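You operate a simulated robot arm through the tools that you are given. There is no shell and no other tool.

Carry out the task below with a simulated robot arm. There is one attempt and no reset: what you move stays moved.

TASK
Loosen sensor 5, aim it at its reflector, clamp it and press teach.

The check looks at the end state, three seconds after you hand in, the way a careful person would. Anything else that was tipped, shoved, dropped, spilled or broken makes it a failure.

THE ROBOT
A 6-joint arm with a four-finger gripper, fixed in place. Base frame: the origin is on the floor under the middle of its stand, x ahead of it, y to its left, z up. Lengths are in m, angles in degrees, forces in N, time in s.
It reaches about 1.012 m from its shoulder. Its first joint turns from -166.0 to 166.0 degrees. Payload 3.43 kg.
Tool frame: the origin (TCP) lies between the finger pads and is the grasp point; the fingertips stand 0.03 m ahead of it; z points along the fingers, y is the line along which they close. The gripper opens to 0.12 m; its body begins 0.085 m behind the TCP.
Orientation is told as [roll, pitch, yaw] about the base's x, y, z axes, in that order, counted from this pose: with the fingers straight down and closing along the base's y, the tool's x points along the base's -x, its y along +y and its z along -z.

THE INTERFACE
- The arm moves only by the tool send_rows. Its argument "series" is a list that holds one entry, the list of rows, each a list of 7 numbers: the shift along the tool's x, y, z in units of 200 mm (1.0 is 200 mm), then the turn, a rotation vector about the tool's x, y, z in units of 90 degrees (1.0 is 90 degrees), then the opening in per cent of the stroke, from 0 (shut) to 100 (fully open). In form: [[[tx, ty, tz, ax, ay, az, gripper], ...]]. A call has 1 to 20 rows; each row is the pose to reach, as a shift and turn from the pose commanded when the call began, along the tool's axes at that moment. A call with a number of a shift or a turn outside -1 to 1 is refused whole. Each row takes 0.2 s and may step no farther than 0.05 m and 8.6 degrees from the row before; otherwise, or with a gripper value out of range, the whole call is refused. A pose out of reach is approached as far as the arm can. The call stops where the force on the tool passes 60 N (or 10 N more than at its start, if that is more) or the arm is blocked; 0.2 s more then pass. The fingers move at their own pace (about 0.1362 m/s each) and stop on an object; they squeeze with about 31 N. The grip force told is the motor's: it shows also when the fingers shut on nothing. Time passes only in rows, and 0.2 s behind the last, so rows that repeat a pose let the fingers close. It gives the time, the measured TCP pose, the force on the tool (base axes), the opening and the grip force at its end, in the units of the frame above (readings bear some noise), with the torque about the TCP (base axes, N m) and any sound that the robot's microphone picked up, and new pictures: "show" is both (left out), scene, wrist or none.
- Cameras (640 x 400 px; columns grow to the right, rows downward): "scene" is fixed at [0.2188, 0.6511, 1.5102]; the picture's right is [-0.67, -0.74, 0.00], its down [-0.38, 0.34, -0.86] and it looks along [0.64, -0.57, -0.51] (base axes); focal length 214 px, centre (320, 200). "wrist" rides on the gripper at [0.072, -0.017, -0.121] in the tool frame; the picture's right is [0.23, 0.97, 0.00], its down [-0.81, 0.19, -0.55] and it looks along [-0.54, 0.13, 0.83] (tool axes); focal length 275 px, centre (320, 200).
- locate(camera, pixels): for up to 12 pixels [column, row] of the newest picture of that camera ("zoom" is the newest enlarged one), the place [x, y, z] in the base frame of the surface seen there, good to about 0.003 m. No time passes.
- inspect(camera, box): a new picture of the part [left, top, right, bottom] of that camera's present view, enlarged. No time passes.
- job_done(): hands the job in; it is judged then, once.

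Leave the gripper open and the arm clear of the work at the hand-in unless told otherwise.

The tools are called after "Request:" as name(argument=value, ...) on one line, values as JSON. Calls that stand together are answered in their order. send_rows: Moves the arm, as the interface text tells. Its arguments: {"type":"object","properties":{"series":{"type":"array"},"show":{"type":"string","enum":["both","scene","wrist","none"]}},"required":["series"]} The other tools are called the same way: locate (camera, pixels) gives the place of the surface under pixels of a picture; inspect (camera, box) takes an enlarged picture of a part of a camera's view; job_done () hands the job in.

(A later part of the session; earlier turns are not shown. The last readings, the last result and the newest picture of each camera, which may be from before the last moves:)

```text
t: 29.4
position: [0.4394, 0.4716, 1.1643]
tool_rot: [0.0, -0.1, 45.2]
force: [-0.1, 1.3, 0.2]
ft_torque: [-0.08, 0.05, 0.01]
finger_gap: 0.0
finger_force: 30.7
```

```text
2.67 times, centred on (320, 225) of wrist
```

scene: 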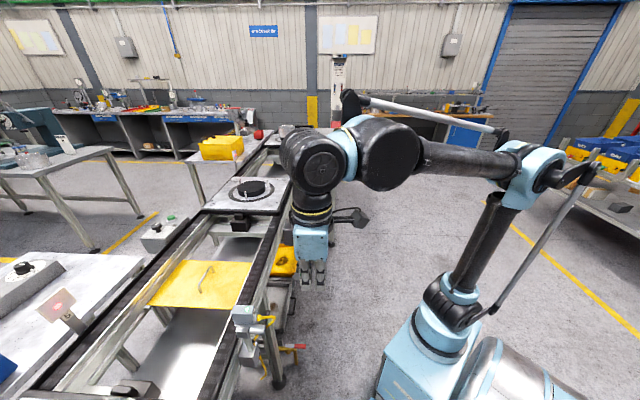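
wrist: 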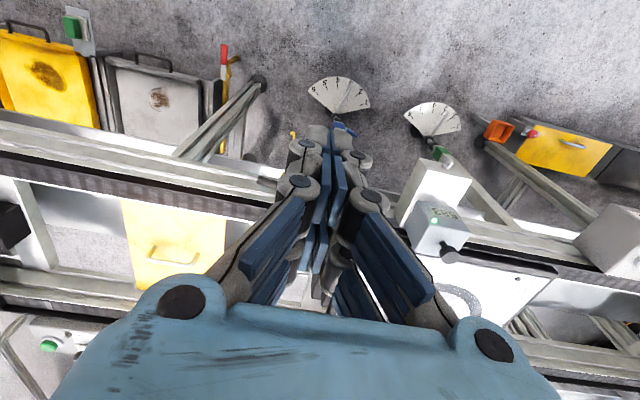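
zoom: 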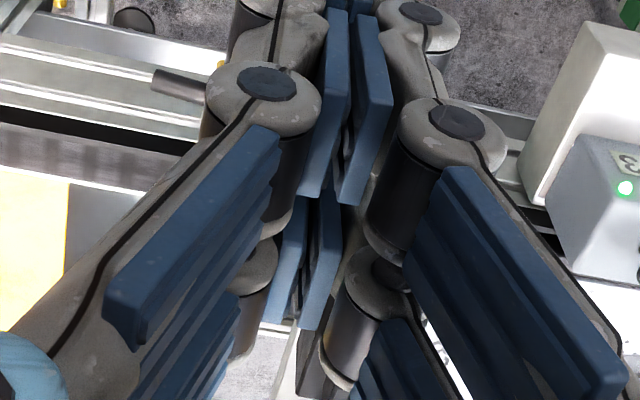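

The aim is unchanged. Next I'll turn the fingers horizontal again and descend to the right of and above the lever, still 7 cm short of it.

Request:
send_rows(series=[[[-0.0153, -0.0203, 0.0683, 0, -0.0833, 0, 0], [-0.0307, -0.0406, 0.1367, 0, -0.1667, 0, 0], [-0.046, -0.0609, 0.205, 0, -0.25, 0, 0], [-0.0613, -0.0812, 0.2733, 0, -0.3333, 0, 0], [-0.0767, -0.1015, 0.3417, 0, -0.4167, 0, 0], [-0.092, -0.1218, 0.41, 0, -0.5, 0, 0], [-0.1073, -0.142, 0.4783, 0, -0.5833, 0, 0], [-0.1227, -0.1623, 0.5467, 0, -0.6667, 0, 0], [-0.138, -0.1826, 0.615, 0, -0.75, 0, 0], [-0.1533, -0.2029, 0.6833, 0, -0.8333, 0, 0], [-0.1687, -0.2232, 0.7517, 0, -0.9167, 0, 0], [-0.184, -0.2435, 0.82, 0, -1.0, 0, 0]]], show="both")

Request:
inspect(camera="scene", box=[230, 290, 320, 370])

Request:
inspect(camera="wrist", box=[250, 60, 410, 270])

```text
t: 32.0
position: [0.5007, 0.4609, 0.9985]
tool_rot: [-173.1, -89.9, -141.6]
force: [0.1, 0.6, 0.3]
ft_torque: [0.02, -0.02, 0.01]
finger_gap: 0.0
finger_force: 31.4
```

scene: 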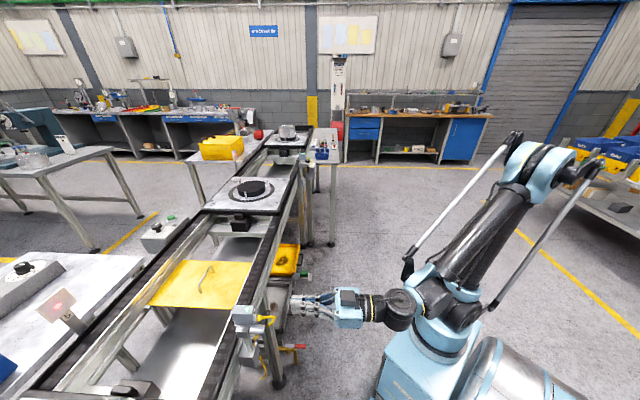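
wrist: 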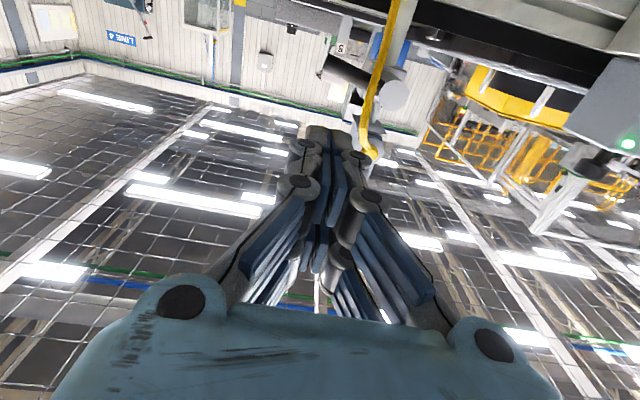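

```text
5.00 times, centred on (275, 330) of scene
```

zoom: 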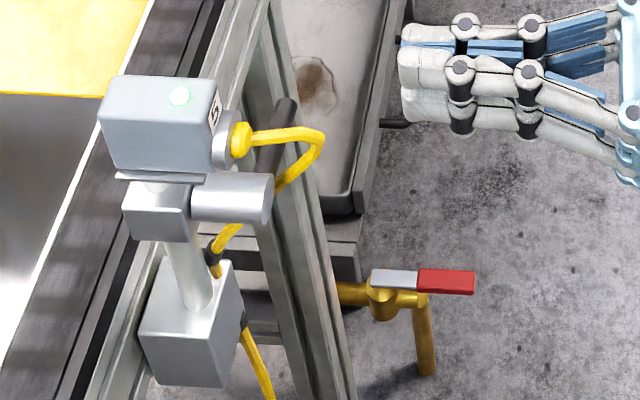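

```text
1.90 times, centred on (330, 165) of wrist
```

zoom: 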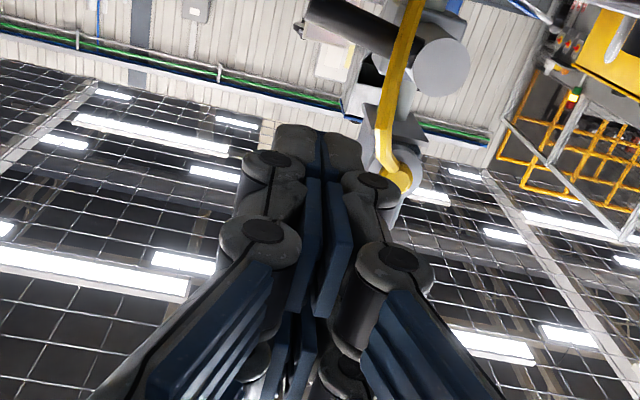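

The lever sticks out to the right at zoom (340,25), and the fingers are above it and short of it. I'll move forward over the lever.

Request:
locate(camera="zoom", pixels=[[315, 20], [340, 28], [370, 38], [440, 65], [350, 10]])

Request:
send_rows(series=[[[0, 0, 0.1, 0, 0, 0, 0], [0, 0, 0.2, 0, 0, 0, 0], [0, 0, 0.28, 0, 0, 0, 0], [0, 0, 0.36, 0, 0, 0, 0]]], show="both")

Request:
inspect(camera="scene", box=[230, 290, 320, 370])

```text
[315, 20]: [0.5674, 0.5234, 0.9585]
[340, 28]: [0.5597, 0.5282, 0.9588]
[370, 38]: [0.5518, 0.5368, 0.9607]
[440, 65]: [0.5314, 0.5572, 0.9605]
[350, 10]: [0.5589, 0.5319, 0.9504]
```

```text
t: 33.0
position: [0.5506, 0.5118, 1.0005]
tool_rot: [-160.1, -89.9, -154.7]
force: [0.0, -1.5, 0.5]
ft_torque: [0.0, -0.01, -0.04]
finger_gap: 0.0001
finger_force: 31.4
```

scene: 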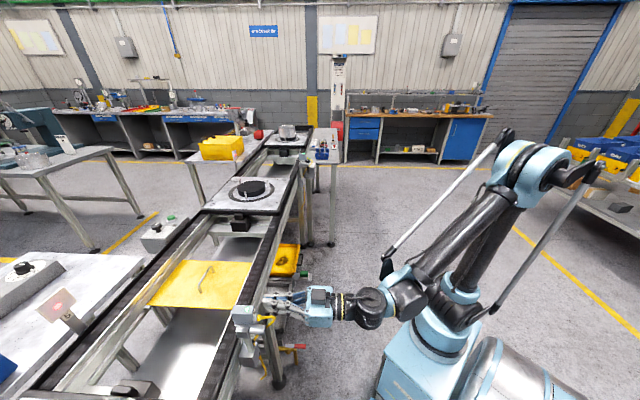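
wrist: 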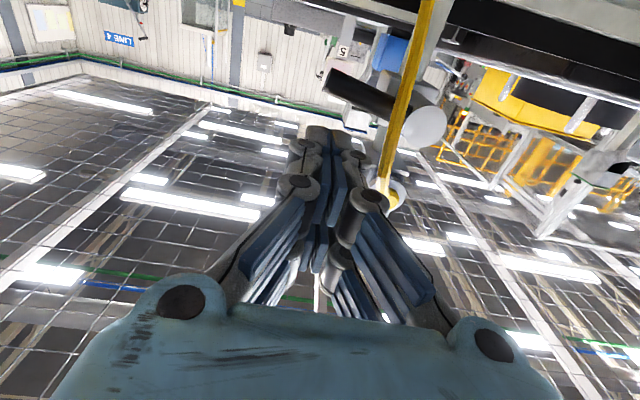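

```text
5.00 times, centred on (275, 330) of scene
```

zoom: 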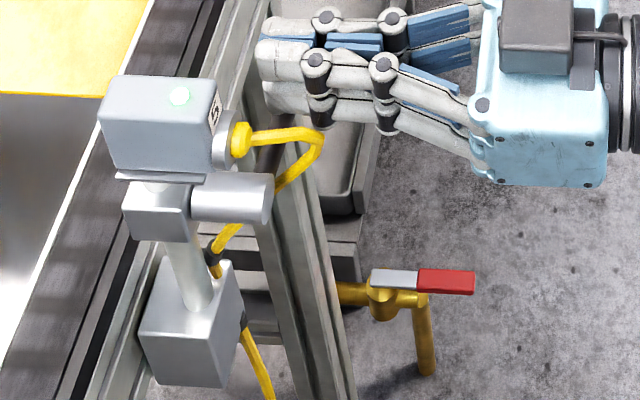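

The lever is horizontal, pointing right at z≈0.959, and my fingers are 13 mm above it. I'll push it down 50 mm in small steps.

Request:
send_rows(series=[[[0.04, 0, 0, 0, 0, 0, 0], [0.08, 0, 0, 0, 0, 0, 0], [0.12, 0, 0, 0, 0, 0, 0], [0.16, 0, 0, 0, 0, 0, 0], [0.2, 0, 0, 0, 0, 0, 0], [0.25, 0, 0, 0, 0, 0, 0]]], show="both")

Request:
inspect(camera="scene", box=[230, 290, 320, 370])

Request:
inspect(camera="scene", box=[30, 275, 90, 340])

```text
t: 34.4
position: [0.549, 0.5125, 0.9497]
tool_rot: [-164.4, -89.9, -150.2]
force: [0.3, -0.2, 0.0]
ft_torque: [0.03, 0.0, -0.02]
finger_gap: 0.0
finger_force: 31.0
```

scene: 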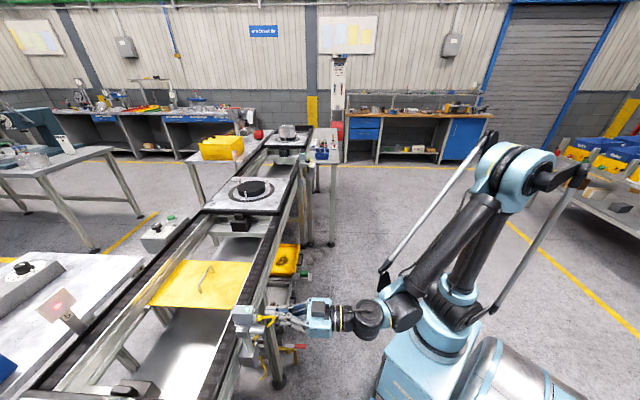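
wrist: 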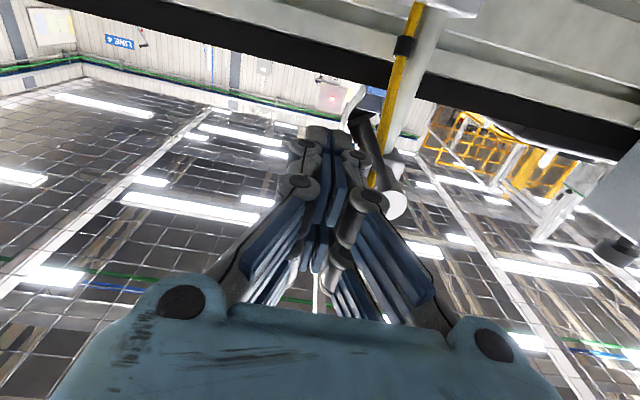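

```text
5.00 times, centred on (275, 330) of scene
```

zoom: 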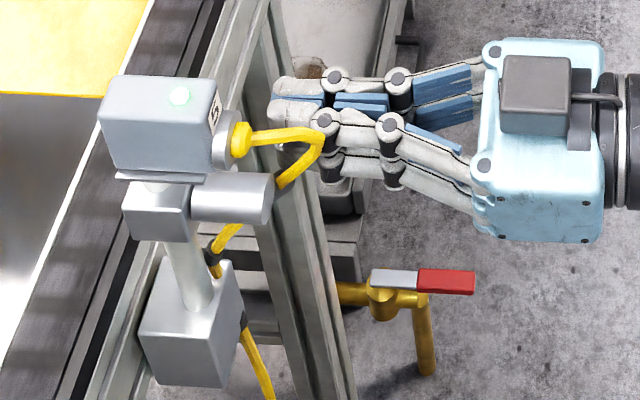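

```text
6.15 times, centred on (60, 308) of scene
```

zoom: 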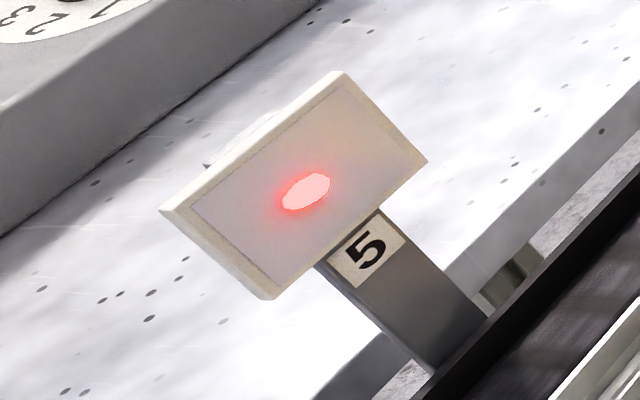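

The lever follows down and the aim spot hasn't moved. Next I'll go lower and sweep left to bring the lever toward vertical.

Request:
send_rows(series=[[[0.06, 0.02, 0, 0, 0, 0, 0], [0.12, 0.04, 0, 0, 0, 0, 0], [0.15, 0.06, 0, 0, 0, 0, 0], [0.16, 0.08, 0, 0, 0, 0, 0], [0.16, 0.1, 0, 0, 0, 0, 0], [0.16, 0.115, 0, 0, 0, 0, 0]]], show="both")

Request:
inspect(camera="scene", box=[230, 290, 320, 370])

Request:
inspect(camera="wrist", box=[250, 60, 410, 270])

```text
t: 35.8
position: [0.5338, 0.5303, 0.9187]
tool_rot: [-164.6, -89.9, -150.1]
force: [-0.2, -0.5, -0.3]
ft_torque: [-0.02, 0.02, -0.02]
finger_gap: 0.0
finger_force: 31.1
```

scene: 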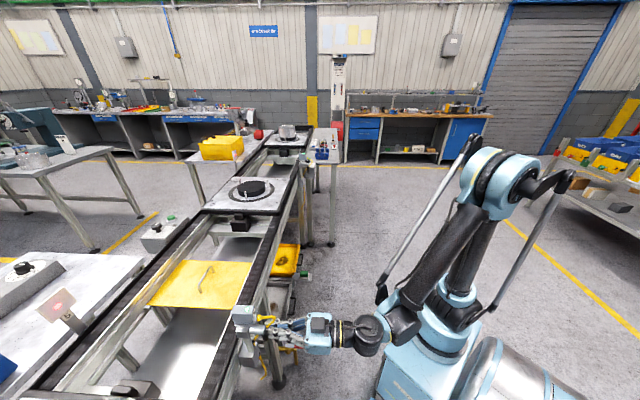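
wrist: 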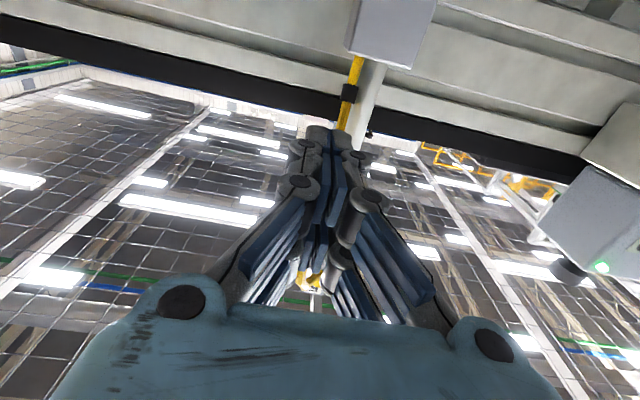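

```text
5.00 times, centred on (275, 330) of scene
```

zoom: 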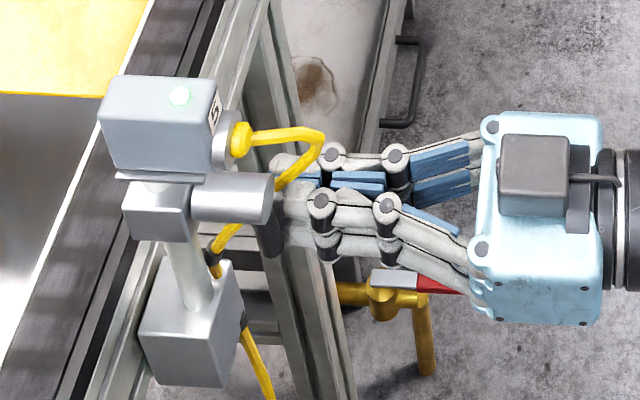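

```text
1.90 times, centred on (330, 165) of wrist
```

zoom: 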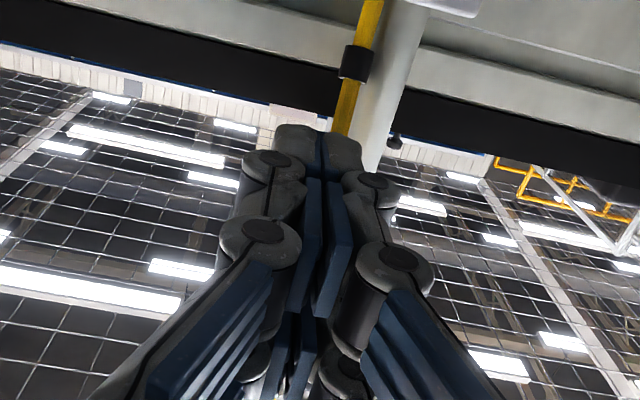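

The lever is almost vertical. I'll press it left gently in 1.5 mm steps until it meets its clamped stop.

Request:
send_rows(series=[[[0, 0.0075, 0, 0, 0, 0, 0], [0, 0.015, 0, 0, 0, 0, 0], [0, 0.0225, 0, 0, 0, 0, 0], [0, 0.03, 0, 0, 0, 0, 0], [0, 0.0375, 0, 0, 0, 0, 0]]], show="both")

Request:
inspect(camera="scene", box=[230, 290, 320, 370])

Request:
inspect(camera="scene", box=[30, 275, 90, 340])

```text
t: 37.0
position: [0.5287, 0.5333, 0.9177]
tool_rot: [153.7, -89.8, -108.6]
force: [9.5, -16.9, -6.9]
ft_torque: [0.06, 0.18, -0.36]
finger_gap: 0.0001
finger_force: 30.9
```

scene: 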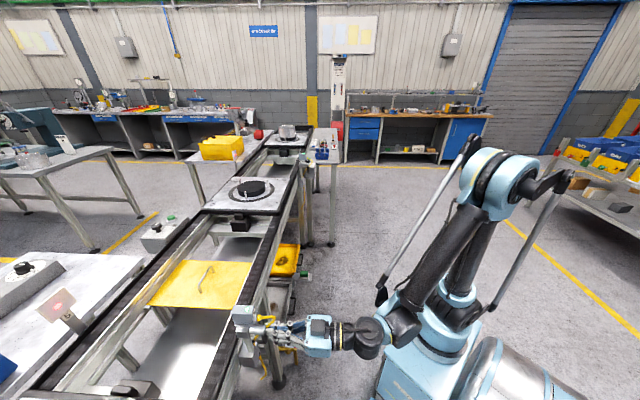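
wrist: 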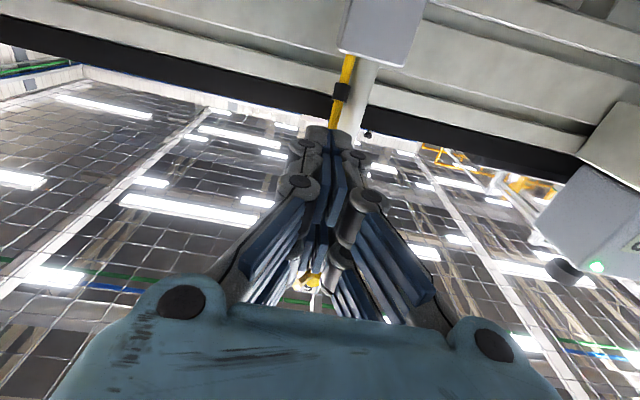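

```text
5.00 times, centred on (275, 330) of scene
```

zoom: 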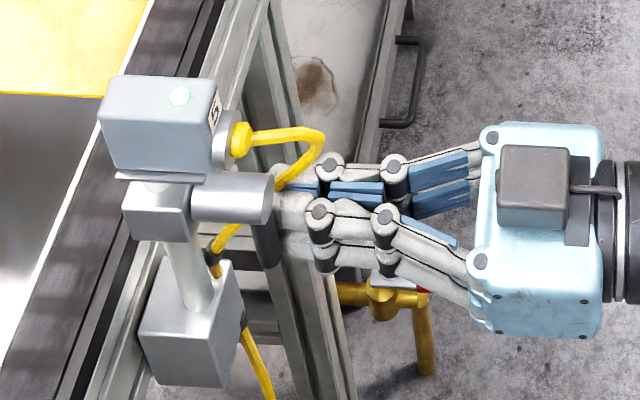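

```text
6.15 times, centred on (60, 308) of scene
```

zoom: 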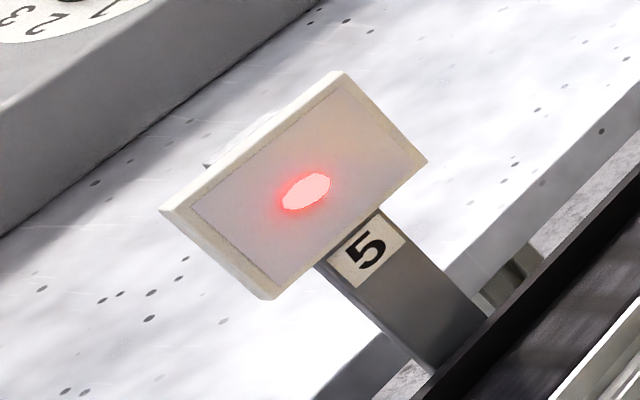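

The resistance has risen to 19 N at the stop, and the lever looks vertical. I'll press a little more to seat it firmly, with the force limit as protection.

Request:
send_rows(series=[[[0, 0.006, 0, 0, 0, 0, 0], [0, 0.012, 0, 0, 0, 0, 0], [0, 0.018, 0, 0, 0, 0, 0]]], show="scene")

Request:
inspect(camera="scene", box=[230, 300, 290, 365])

```text
t: 37.8
position: [0.5146, 0.5348, 0.925]
tool_rot: [-142.3, -89.2, -172.5]
force: [-4.7, -3.5, -3.2]
ft_torque: [-0.1, 0.08, 0.14]
finger_gap: 0.0001
finger_force: 31.1
stopped in row 3: the force on the tool passed its limit at 64 N (the readings are from after the stop); the commanded pose is now the measured one
```

scene: 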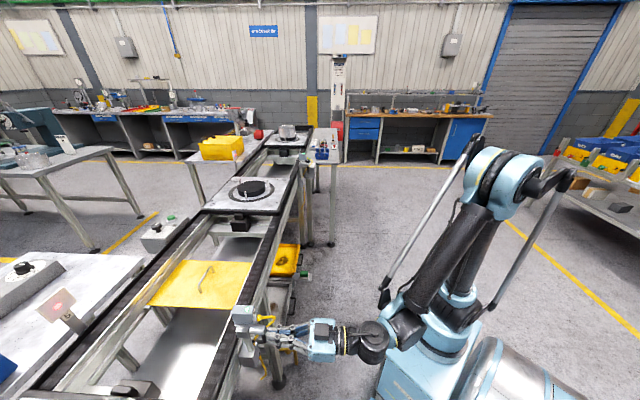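

```text
6.15 times, centred on (260, 332) of scene
```

zoom: 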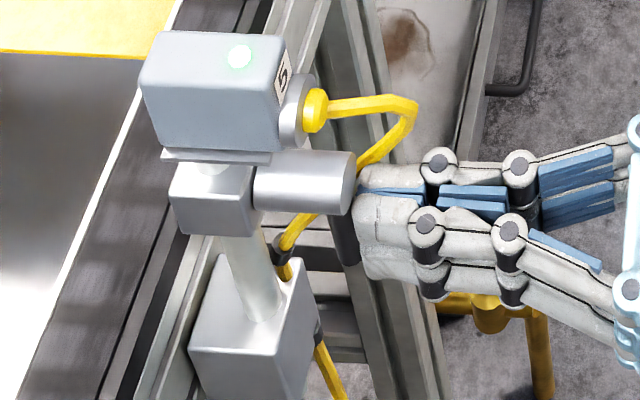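

64 N at the stop, so the lever is home and the sensor clamped. I'll back straight out and verify the lever and the aim.

Request:
send_rows(series=[[[0, -0.005, -0.05, 0, 0, 0, 0], [0, -0.005, -0.15, 0, 0, 0, 0], [0, -0.005, -0.3, 0, 0, 0, 0], [0, -0.005, -0.4, 0, 0, 0, 0]]], show="both")

Request:
inspect(camera="scene", box=[230, 300, 290, 365])

Request:
inspect(camera="scene", box=[30, 275, 90, 340])

Request:
inspect(camera="wrist", box=[250, 60, 410, 270])

```text
t: 38.8
position: [0.4604, 0.4759, 0.9231]
tool_rot: [-142.9, -89.3, -172.1]
force: [0.7, 0.7, -0.4]
ft_torque: [0.02, -0.01, 0.0]
finger_gap: 0.0
finger_force: 31.7
```

scene: 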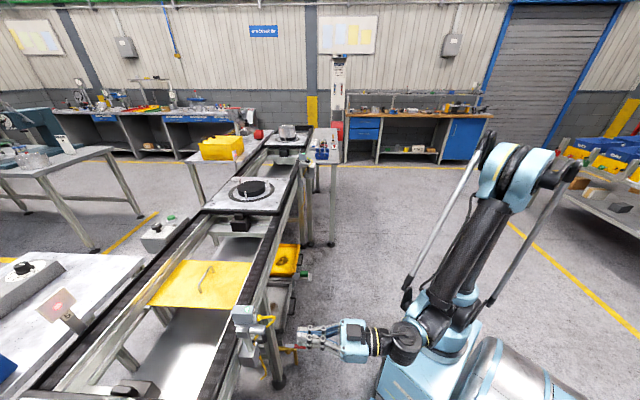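
wrist: 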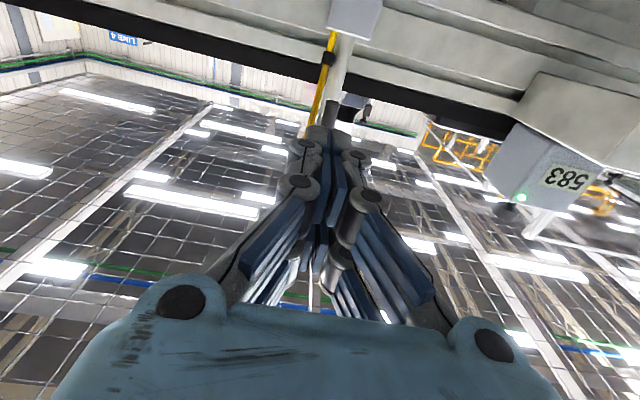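

```text
6.15 times, centred on (260, 332) of scene
```

zoom: 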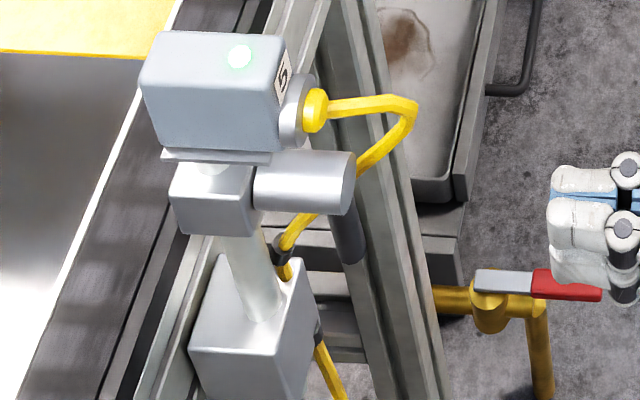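

```text
6.15 times, centred on (60, 308) of scene
```

zoom: 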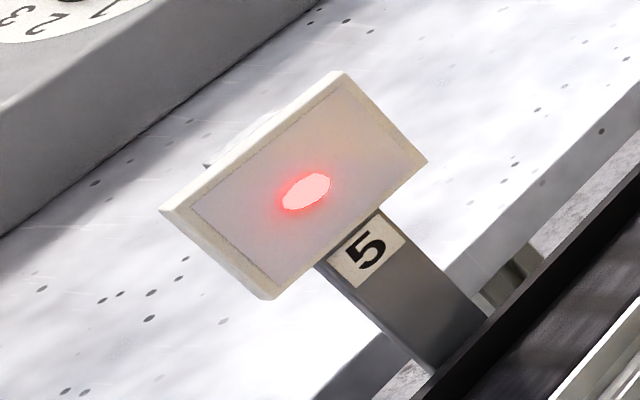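

```text
1.90 times, centred on (330, 165) of wrist
```

zoom: 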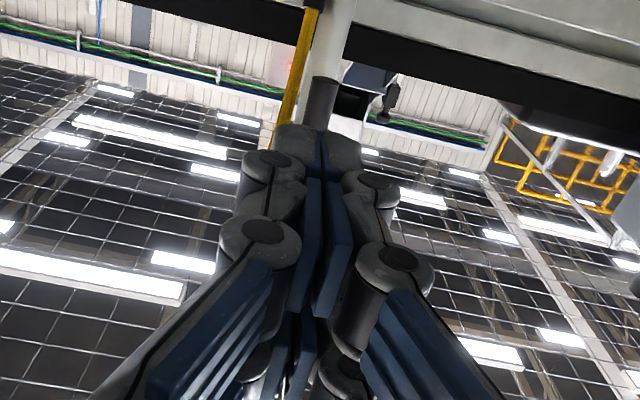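

The lever hangs vertical as it did at the start, the LED is green and the spot is centred. Next is the teach button; I'll measure the yellow stub's new position.

Request:
inspect(camera="scene", box=[250, 300, 280, 330])

```text
13.33 times, centred on (265, 315) of scene
```

zoom: 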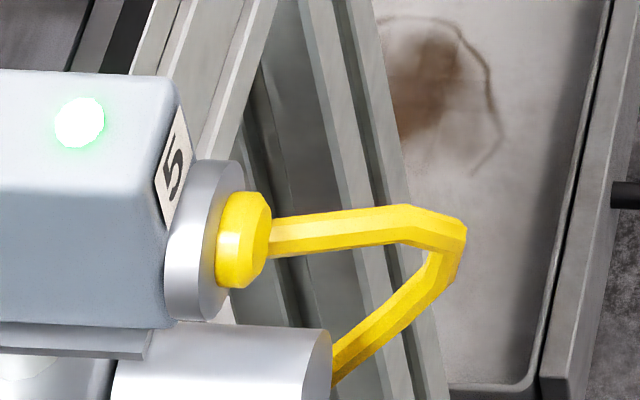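

Request:
locate(camera="zoom", pixels=[[258, 235], [235, 235], [265, 215], [262, 270], [250, 280], [240, 200], [205, 180], [300, 235], [330, 360], [190, 250], [180, 300], [370, 225]])

```text
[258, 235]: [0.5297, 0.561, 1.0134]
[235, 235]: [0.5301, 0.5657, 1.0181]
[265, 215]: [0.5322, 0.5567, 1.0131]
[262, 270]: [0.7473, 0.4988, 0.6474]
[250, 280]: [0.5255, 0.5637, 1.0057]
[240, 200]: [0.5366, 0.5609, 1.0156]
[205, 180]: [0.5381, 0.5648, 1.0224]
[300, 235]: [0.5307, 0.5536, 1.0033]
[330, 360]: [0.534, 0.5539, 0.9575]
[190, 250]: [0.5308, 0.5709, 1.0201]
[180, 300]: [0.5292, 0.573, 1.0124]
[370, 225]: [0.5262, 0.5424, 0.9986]
```

The button's end face is at about (0.531, 0.559, 1.012), on the head axis. I'll rise to that height with the lower finger level with the button, stopping 3 cm short of it.

Request:
send_rows(series=[[[-0.12, 0.01, 0, 0, -0.002, 0, 0], [-0.25, 0.02, 0, 0, -0.004, 0, 0], [-0.38, 0.03, 0, 0, -0.006, 0, 0], [-0.505, 0.0425, 0, 0, -0.0078, 0, 0], [-0.505, 0.0425, 0.12, 0, -0.0078, 0, 0], [-0.505, 0.0425, 0.25, 0, -0.0078, 0, 0]]], show="both")

Request:
inspect(camera="scene", box=[230, 285, 310, 350])

Request:
inspect(camera="wrist", box=[250, 60, 410, 270])

```text
t: 40.2
position: [0.4888, 0.5186, 1.025]
tool_rot: [-160.9, -88.6, -154.2]
force: [0.0, -0.5, 1.2]
ft_torque: [0.01, 0.02, -0.02]
finger_gap: 0.0
finger_force: 30.6
```

scene: 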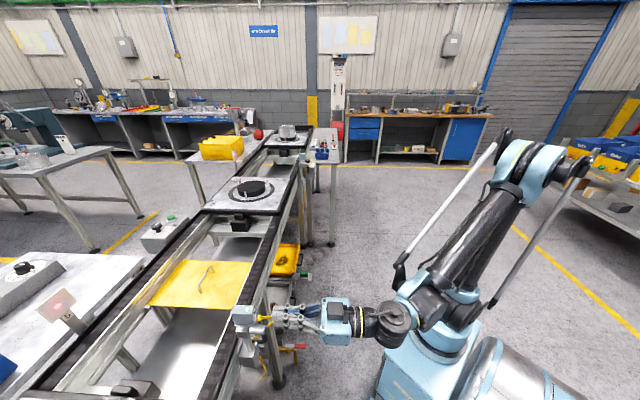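
wrist: 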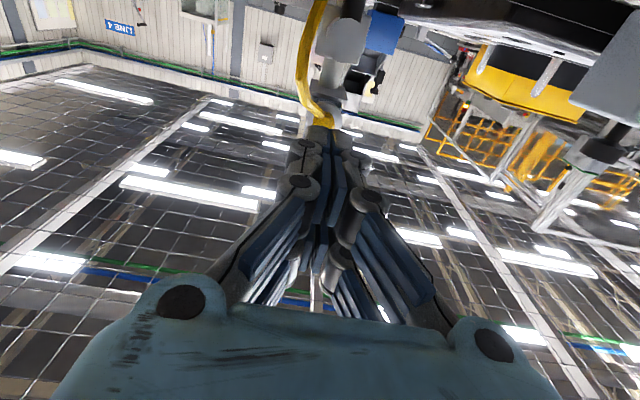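

```text
6.15 times, centred on (270, 318) of scene
```

zoom: 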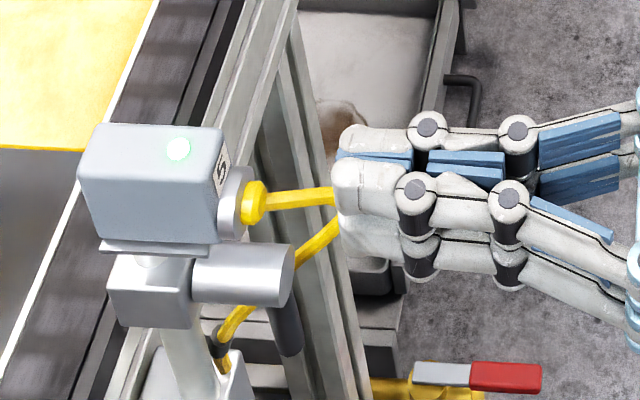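

```text
1.90 times, centred on (330, 165) of wrist
```

zoom: 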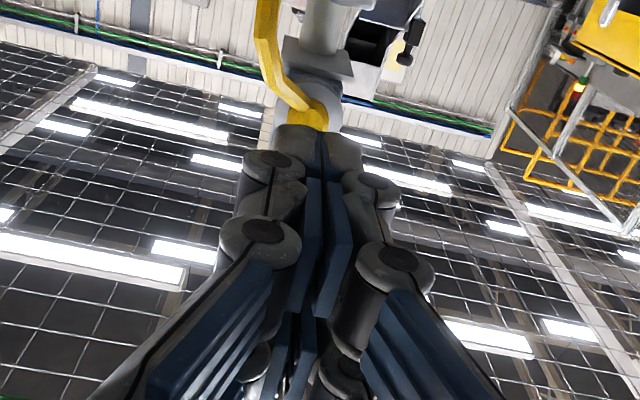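

The fingertips line up with the yellow button and are about 28 mm short. I'll level the small tilt and approach, slowing down to 2 mm steps near contact.

Request:
send_rows(series=[[[0, -0.003, 0.05, 0, 0.007, 0, 0], [0, -0.006, 0.1, 0, 0.0147, 0, 0], [0, -0.006, 0.12, 0, 0.0147, 0, 0], [0, -0.006, 0.13, 0, 0.0147, 0, 0], [0, -0.006, 0.14, 0, 0.0147, 0, 0], [0, -0.006, 0.145, 0, 0.0147, 0, 0]]], show="both")

Request:
inspect(camera="scene", box=[245, 300, 285, 335])

```text
t: 41.6
position: [0.5107, 0.5366, 1.0261]
tool_rot: [-86.2, -89.6, 131.0]
force: [-0.1, 0.1, 0.1]
ft_torque: [-0.03, -0.01, -0.03]
finger_gap: 0.0
finger_force: 31.3
```

scene: 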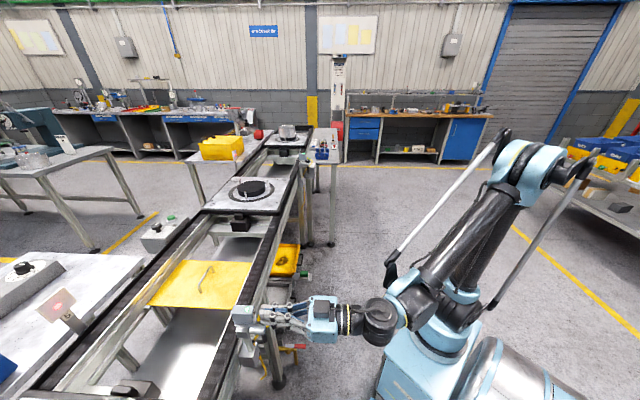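
wrist: 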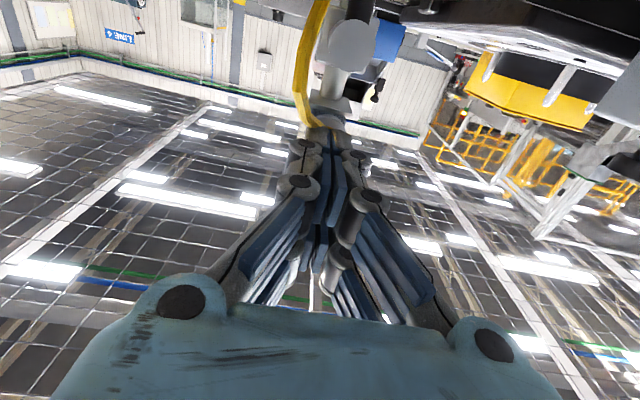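

```text
11.43 times, centred on (265, 318) of scene
```

zoom: 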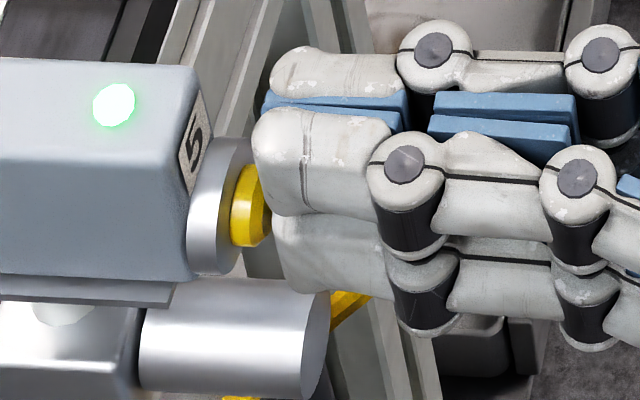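

The fingertips are just about at the yellow button, still with no force. I'll press on in 1.5 mm steps and watch for force, a click or a light change.

Request:
send_rows(series=[[[0, 0, 0.0075, 0, 0, 0, 0], [0, 0, 0.015, 0, 0, 0, 0], [0, 0, 0.02, 0, 0, 0, 0]]], show="both")

Request:
inspect(camera="scene", box=[245, 300, 285, 335])

```text
t: 42.4
position: [0.5124, 0.5409, 1.0266]
tool_rot: [-86.2, -89.6, 131.0]
force: [-0.1, 0.2, -0.4]
ft_torque: [0.0, -0.04, 0.0]
finger_gap: 0.0
finger_force: 31.1
```

scene: 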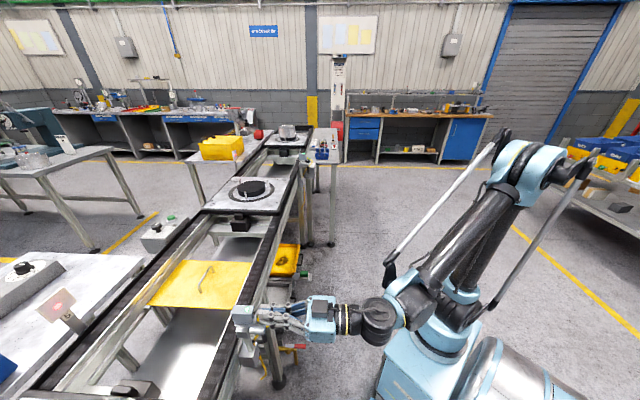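
wrist: 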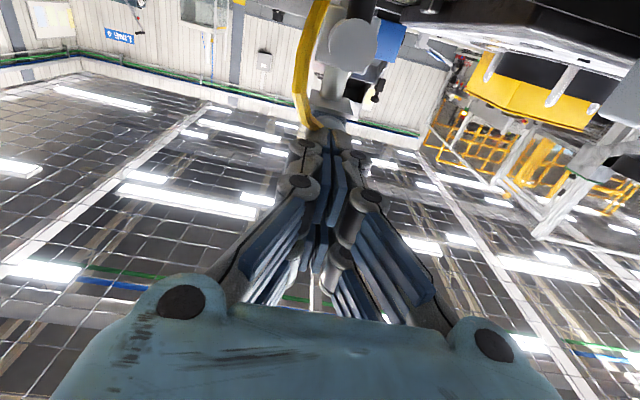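

```text
11.43 times, centred on (265, 318) of scene
```

zoom: 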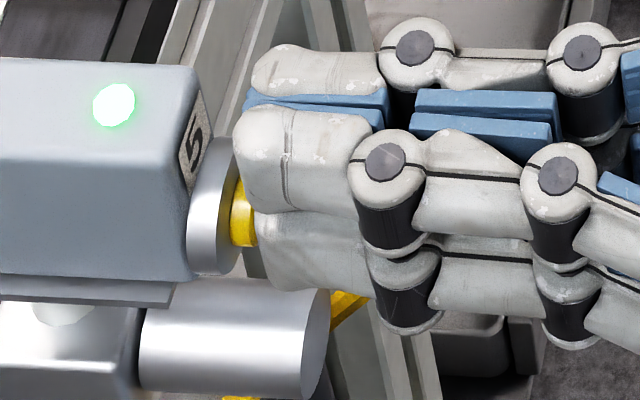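

There's still no force. The flat inner pads are set back a few mm from the grey fingertips, and the button sits at the seam between them. I'll back off 6 mm, shift 8 mm left so a solid fingertip faces the button, and press again in small steps.

Request:
send_rows(series=[[[0, 0, -0.015, 0, 0, 0, 0], [0, 0, -0.035, 0, 0, 0, 0], [0, 0.02, -0.035, 0, 0, 0, 0], [0.005, 0.04, -0.035, 0, 0, 0, 0], [0.005, 0.04, -0.02, 0, 0, 0, 0], [0.005, 0.04, -0.01, 0, 0, 0, 0], [0.005, 0.04, -0.003, 0, 0, 0, 0]]], show="both")

Request:
inspect(camera="scene", box=[245, 300, 285, 335])

Request:
inspect(camera="wrist", box=[270, 80, 380, 190])

```text
t: 44.0
position: [0.5064, 0.546, 1.0249]
tool_rot: [-85.9, -89.6, 130.9]
force: [0.1, -0.1, 0.6]
ft_torque: [-0.01, 0.0, 0.01]
finger_gap: 0.0
finger_force: 30.7
```

scene: 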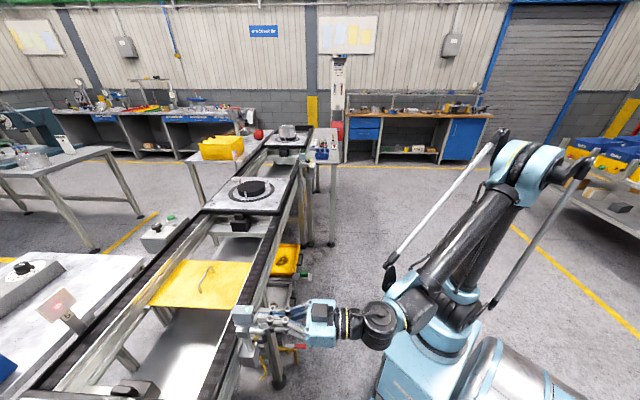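
wrist: 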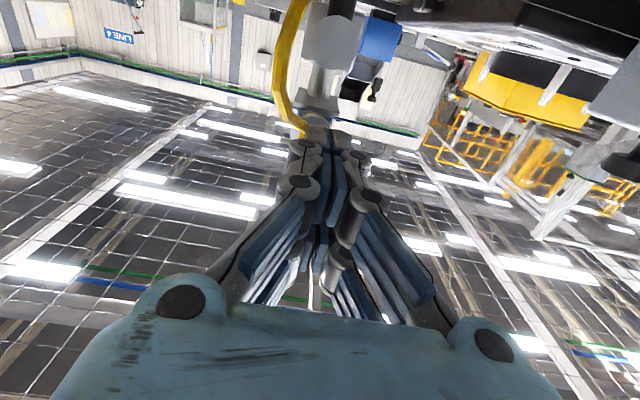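

```text
11.43 times, centred on (265, 318) of scene
```

zoom: 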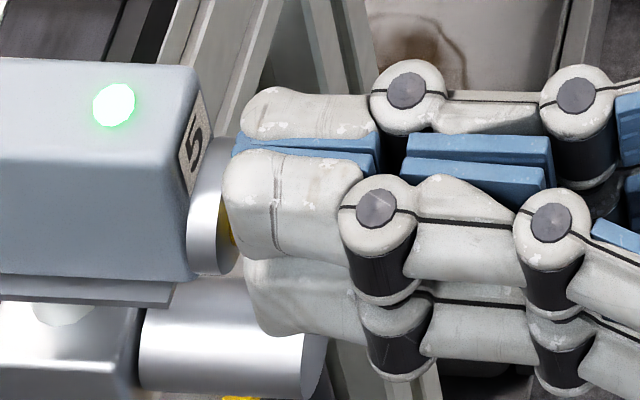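

```text
3.64 times, centred on (325, 135) of wrist
```

zoom: 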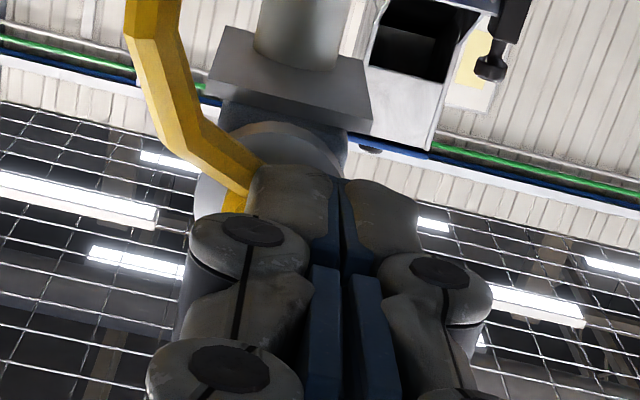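

There's still no contact force. I'll measure where the fingertip is relative to the button and disc.

Request:
inspect(camera="scene", box=[250, 303, 280, 333])

Request:
locate(camera="scene", pixels=[[265, 318], [264, 320], [263, 319], [265, 314], [266, 312], [266, 325], [267, 328], [262, 317]])

```text
13.33 times, centred on (265, 318) of scene
```

zoom: 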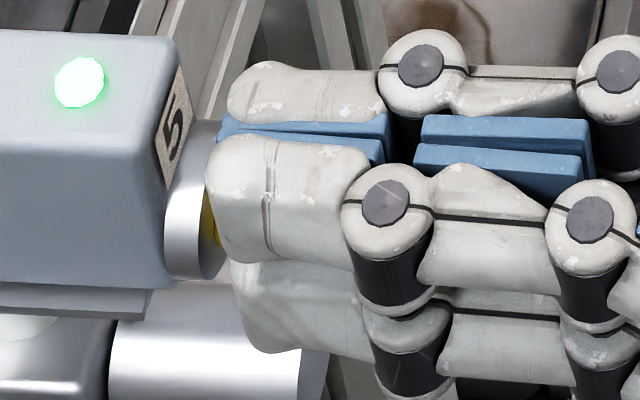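

```text
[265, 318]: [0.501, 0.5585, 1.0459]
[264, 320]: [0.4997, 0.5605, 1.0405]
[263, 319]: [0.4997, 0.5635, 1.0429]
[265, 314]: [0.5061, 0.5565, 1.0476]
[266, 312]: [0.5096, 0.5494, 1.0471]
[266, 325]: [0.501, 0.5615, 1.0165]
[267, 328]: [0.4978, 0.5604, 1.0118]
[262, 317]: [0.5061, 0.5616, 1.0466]
```

Request:
locate(camera="zoom", pixels=[[210, 190], [216, 165], [216, 230], [236, 285], [245, 320], [222, 128], [233, 95], [211, 225], [195, 240], [200, 140], [250, 200], [225, 150]])

```text
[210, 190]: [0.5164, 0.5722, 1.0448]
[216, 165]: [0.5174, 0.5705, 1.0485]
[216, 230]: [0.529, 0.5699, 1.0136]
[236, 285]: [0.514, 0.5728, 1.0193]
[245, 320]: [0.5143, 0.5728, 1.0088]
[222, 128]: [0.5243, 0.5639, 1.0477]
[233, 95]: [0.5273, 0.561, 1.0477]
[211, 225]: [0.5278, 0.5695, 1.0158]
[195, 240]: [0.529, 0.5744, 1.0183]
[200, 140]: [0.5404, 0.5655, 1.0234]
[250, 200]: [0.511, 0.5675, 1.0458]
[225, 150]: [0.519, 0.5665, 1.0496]
```

The tips are actually only about 25 mm ahead of the TCP (u≈-0.051), so they are still about 1 mm short of the button. I'll shift 3 mm right to centre one fingertip and press in 1 mm steps.

Request:
send_rows(series=[[[0, -0.008, -0.005, 0, 0, 0, 0], [0, -0.015, 0, 0, 0, 0, 0], [0, -0.015, 0.005, 0, 0, 0, 0], [0, -0.015, 0.01, 0, 0, 0, 0], [0, -0.015, 0.015, 0, 0, 0, 0], [0, -0.015, 0.02, 0, 0, 0, 0]]], show="both")

Request:
inspect(camera="scene", box=[250, 303, 280, 333])

```text
t: 45.4
position: [0.5109, 0.5467, 1.0239]
tool_rot: [-86.7, -89.6, 131.6]
force: [-1.5, -1.2, 0.6]
ft_torque: [0.0, 0.01, 0.03]
finger_gap: 0.0063
finger_force: 33.3
heard: click
```

scene: 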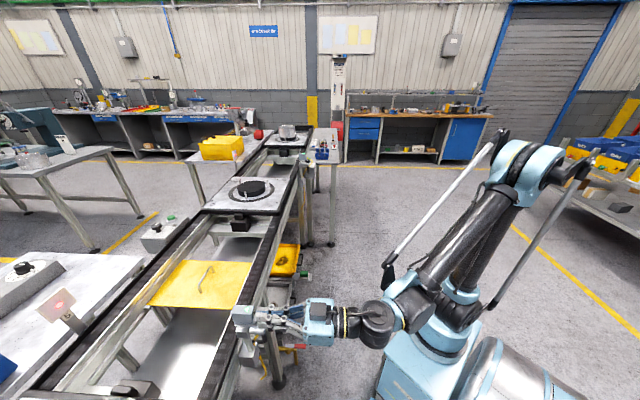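
wrist: 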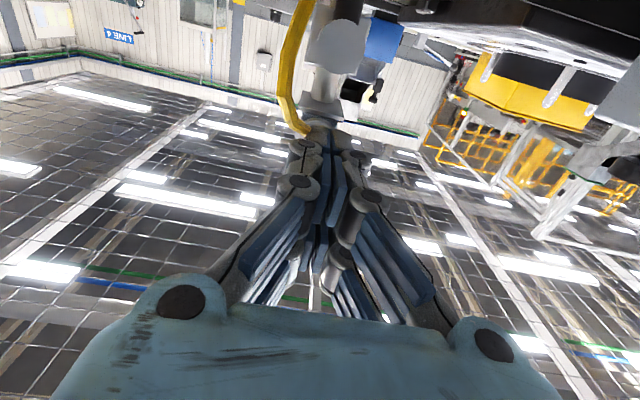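

```text
13.33 times, centred on (265, 318) of scene
```

zoom: 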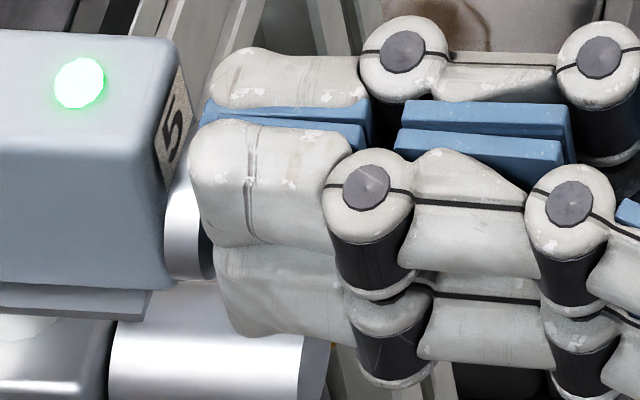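

A click was heard, so the teach button is pressed. I'll hold it for a moment and look at the sensor for any change.

Request:
send_rows(series=[[[0, 0, 0, 0, 0, 0, 0], [0, 0, 0, 0, 0, 0, 0], [0, 0, 0, 0, 0, 0, 0]]], show="scene")

Request:
inspect(camera="scene", box=[230, 290, 290, 350])

Request:
inspect(camera="scene", box=[30, 275, 90, 340])

```text
t: 46.2
position: [0.5109, 0.5469, 1.0248]
tool_rot: [-86.4, -89.7, 131.3]
force: [-2.0, -1.9, -0.3]
ft_torque: [-0.04, 0.03, 0.02]
finger_gap: 0.0061
finger_force: 33.3
```

scene: 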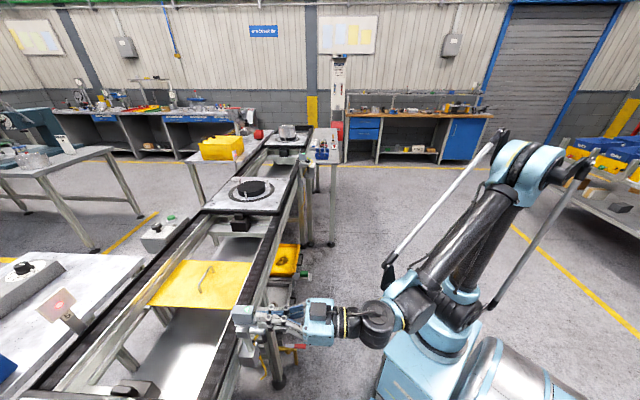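

```text
6.67 times, centred on (260, 320) of scene
```

zoom: 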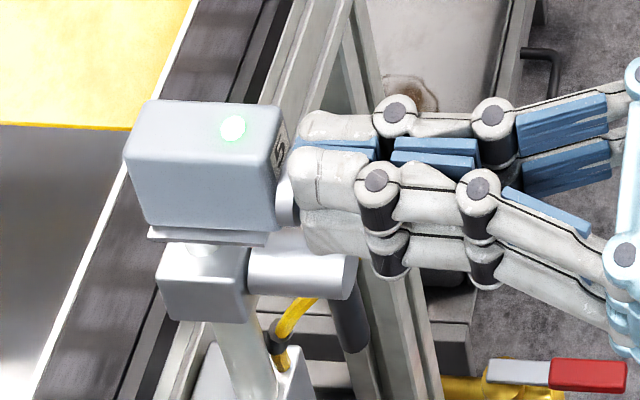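

```text
6.15 times, centred on (60, 308) of scene
```

zoom: 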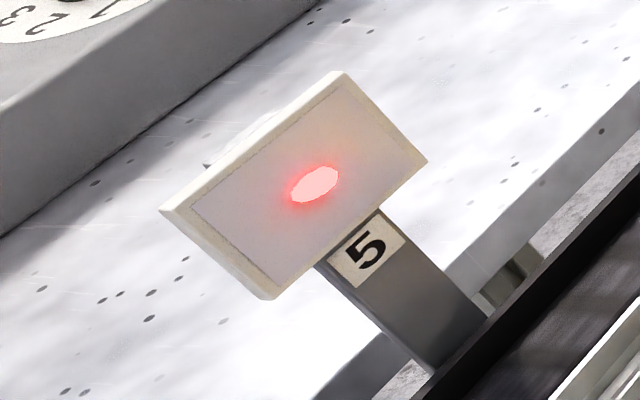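

The click registered and the spot is still centred, within about 1 mm. Now I'll pull straight back from the button and clear the sensor.

Request:
send_rows(series=[[[0, 0, -0.015, 0, 0, 0, 0], [0, 0, -0.05, 0, 0, 0, 0], [0, 0, -0.15, 0, 0, 0, 0], [0, 0, -0.3, 0, 0, 0, 0], [0, 0, -0.5, 0, 0, 0, 0]]], show="both")

Request:
inspect(camera="scene", box=[230, 300, 290, 365])

Request:
inspect(camera="scene", box=[30, 275, 90, 340])

```text
t: 47.4
position: [0.4411, 0.4747, 1.0244]
tool_rot: [-84.9, -89.5, 129.8]
force: [-0.9, -0.4, 0.1]
ft_torque: [-0.03, 0.01, 0.01]
finger_gap: 0.0001
finger_force: 33.6
```

scene: 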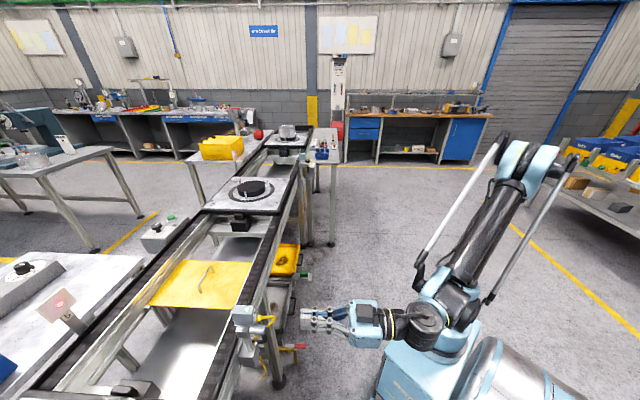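
wrist: 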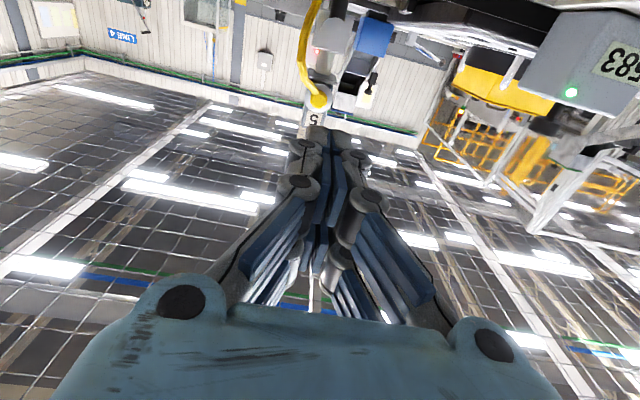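

```text
6.15 times, centred on (260, 332) of scene
```

zoom: 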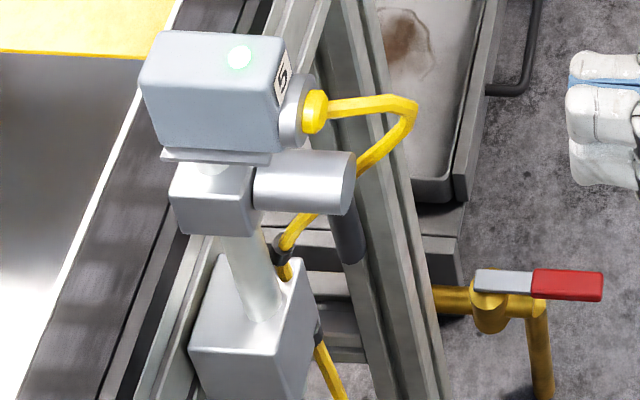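

```text
6.15 times, centred on (60, 308) of scene
```

zoom: 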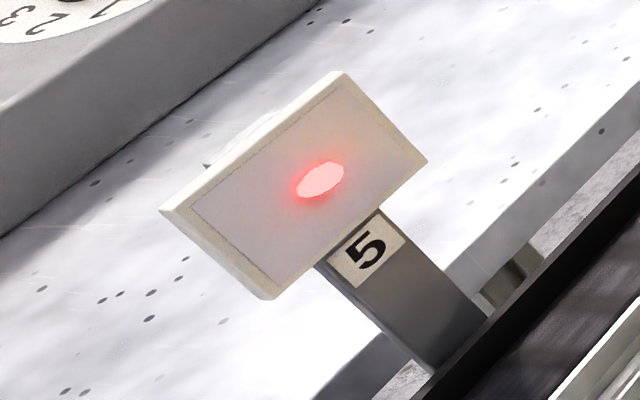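

The spot is 3 mm right of centre on the reflector, so the head shifted about 0.4° while I withdrew. The LED is green and the lever is down. I'll open the gripper, tilt the camera up and back, and check the lever angle and the aim more carefully, and see that nothing keeps drifting.

Request:
send_rows(series=[[[-0.04, 0.002, -0.035, 0, 0.072, 0, 0], [-0.08, 0.005, -0.07, 0, 0.144, 0, 20], [-0.12, 0.007, -0.1, 0, 0.217, 0, 40], [-0.16, 0.01, -0.135, 0, 0.289, 0, 60], [-0.2, 0.012, -0.17, 0, 0.361, 0, 80], [-0.24, 0.015, -0.2, 0, 0.433, 0, 100], [-0.285, 0.017, -0.235, 0, 0.506, 0, 100], [-0.33, 0.02, -0.27, 0, 0.578, 0, 100]]], show="both")

Request:
inspect(camera="wrist", box=[260, 80, 370, 240])

Request:
inspect(camera="scene", box=[30, 275, 90, 340])

```text
t: 49.2
position: [0.3996, 0.4399, 1.09]
tool_rot: [-0.5, -37.9, 45.2]
force: [-0.9, 0.2, -1.1]
ft_torque: [0.01, 0.02, 0.02]
finger_gap: 0.1198
finger_force: 0.1
```

scene: 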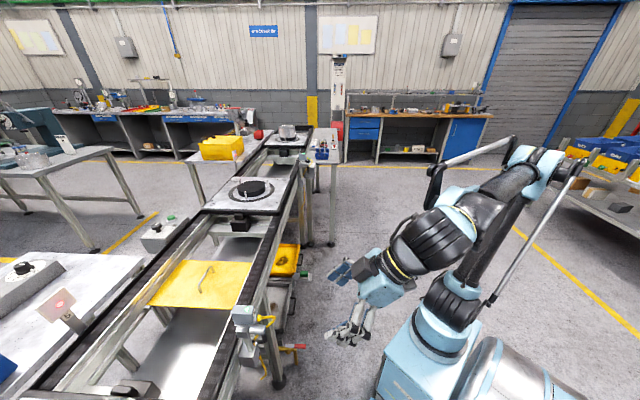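
wrist: 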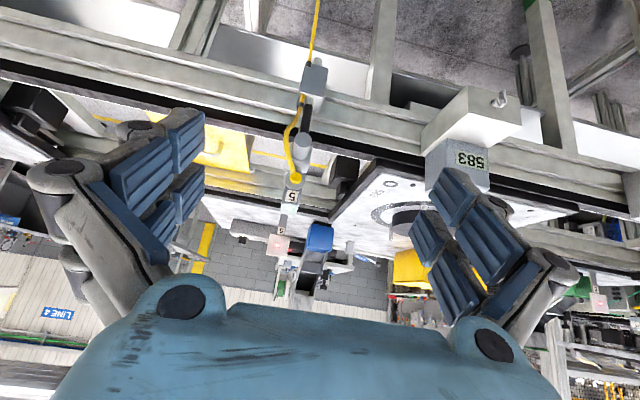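

```text
2.50 times, centred on (315, 160) of wrist
```

zoom: 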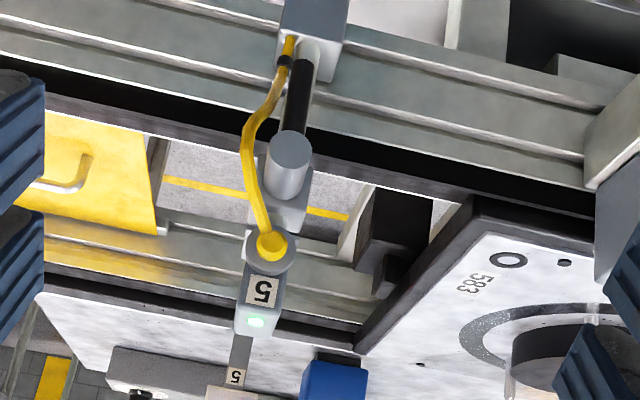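

```text
6.15 times, centred on (60, 308) of scene
```

zoom: 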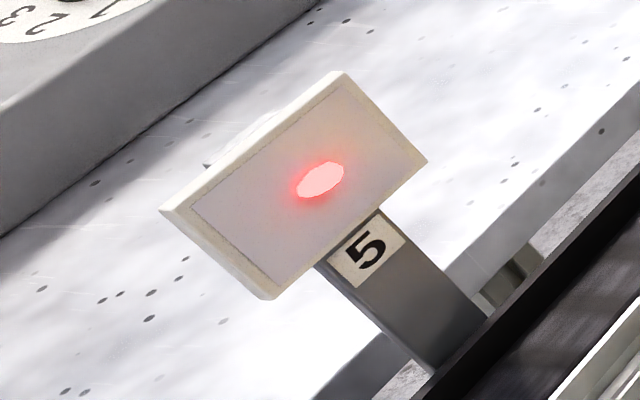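

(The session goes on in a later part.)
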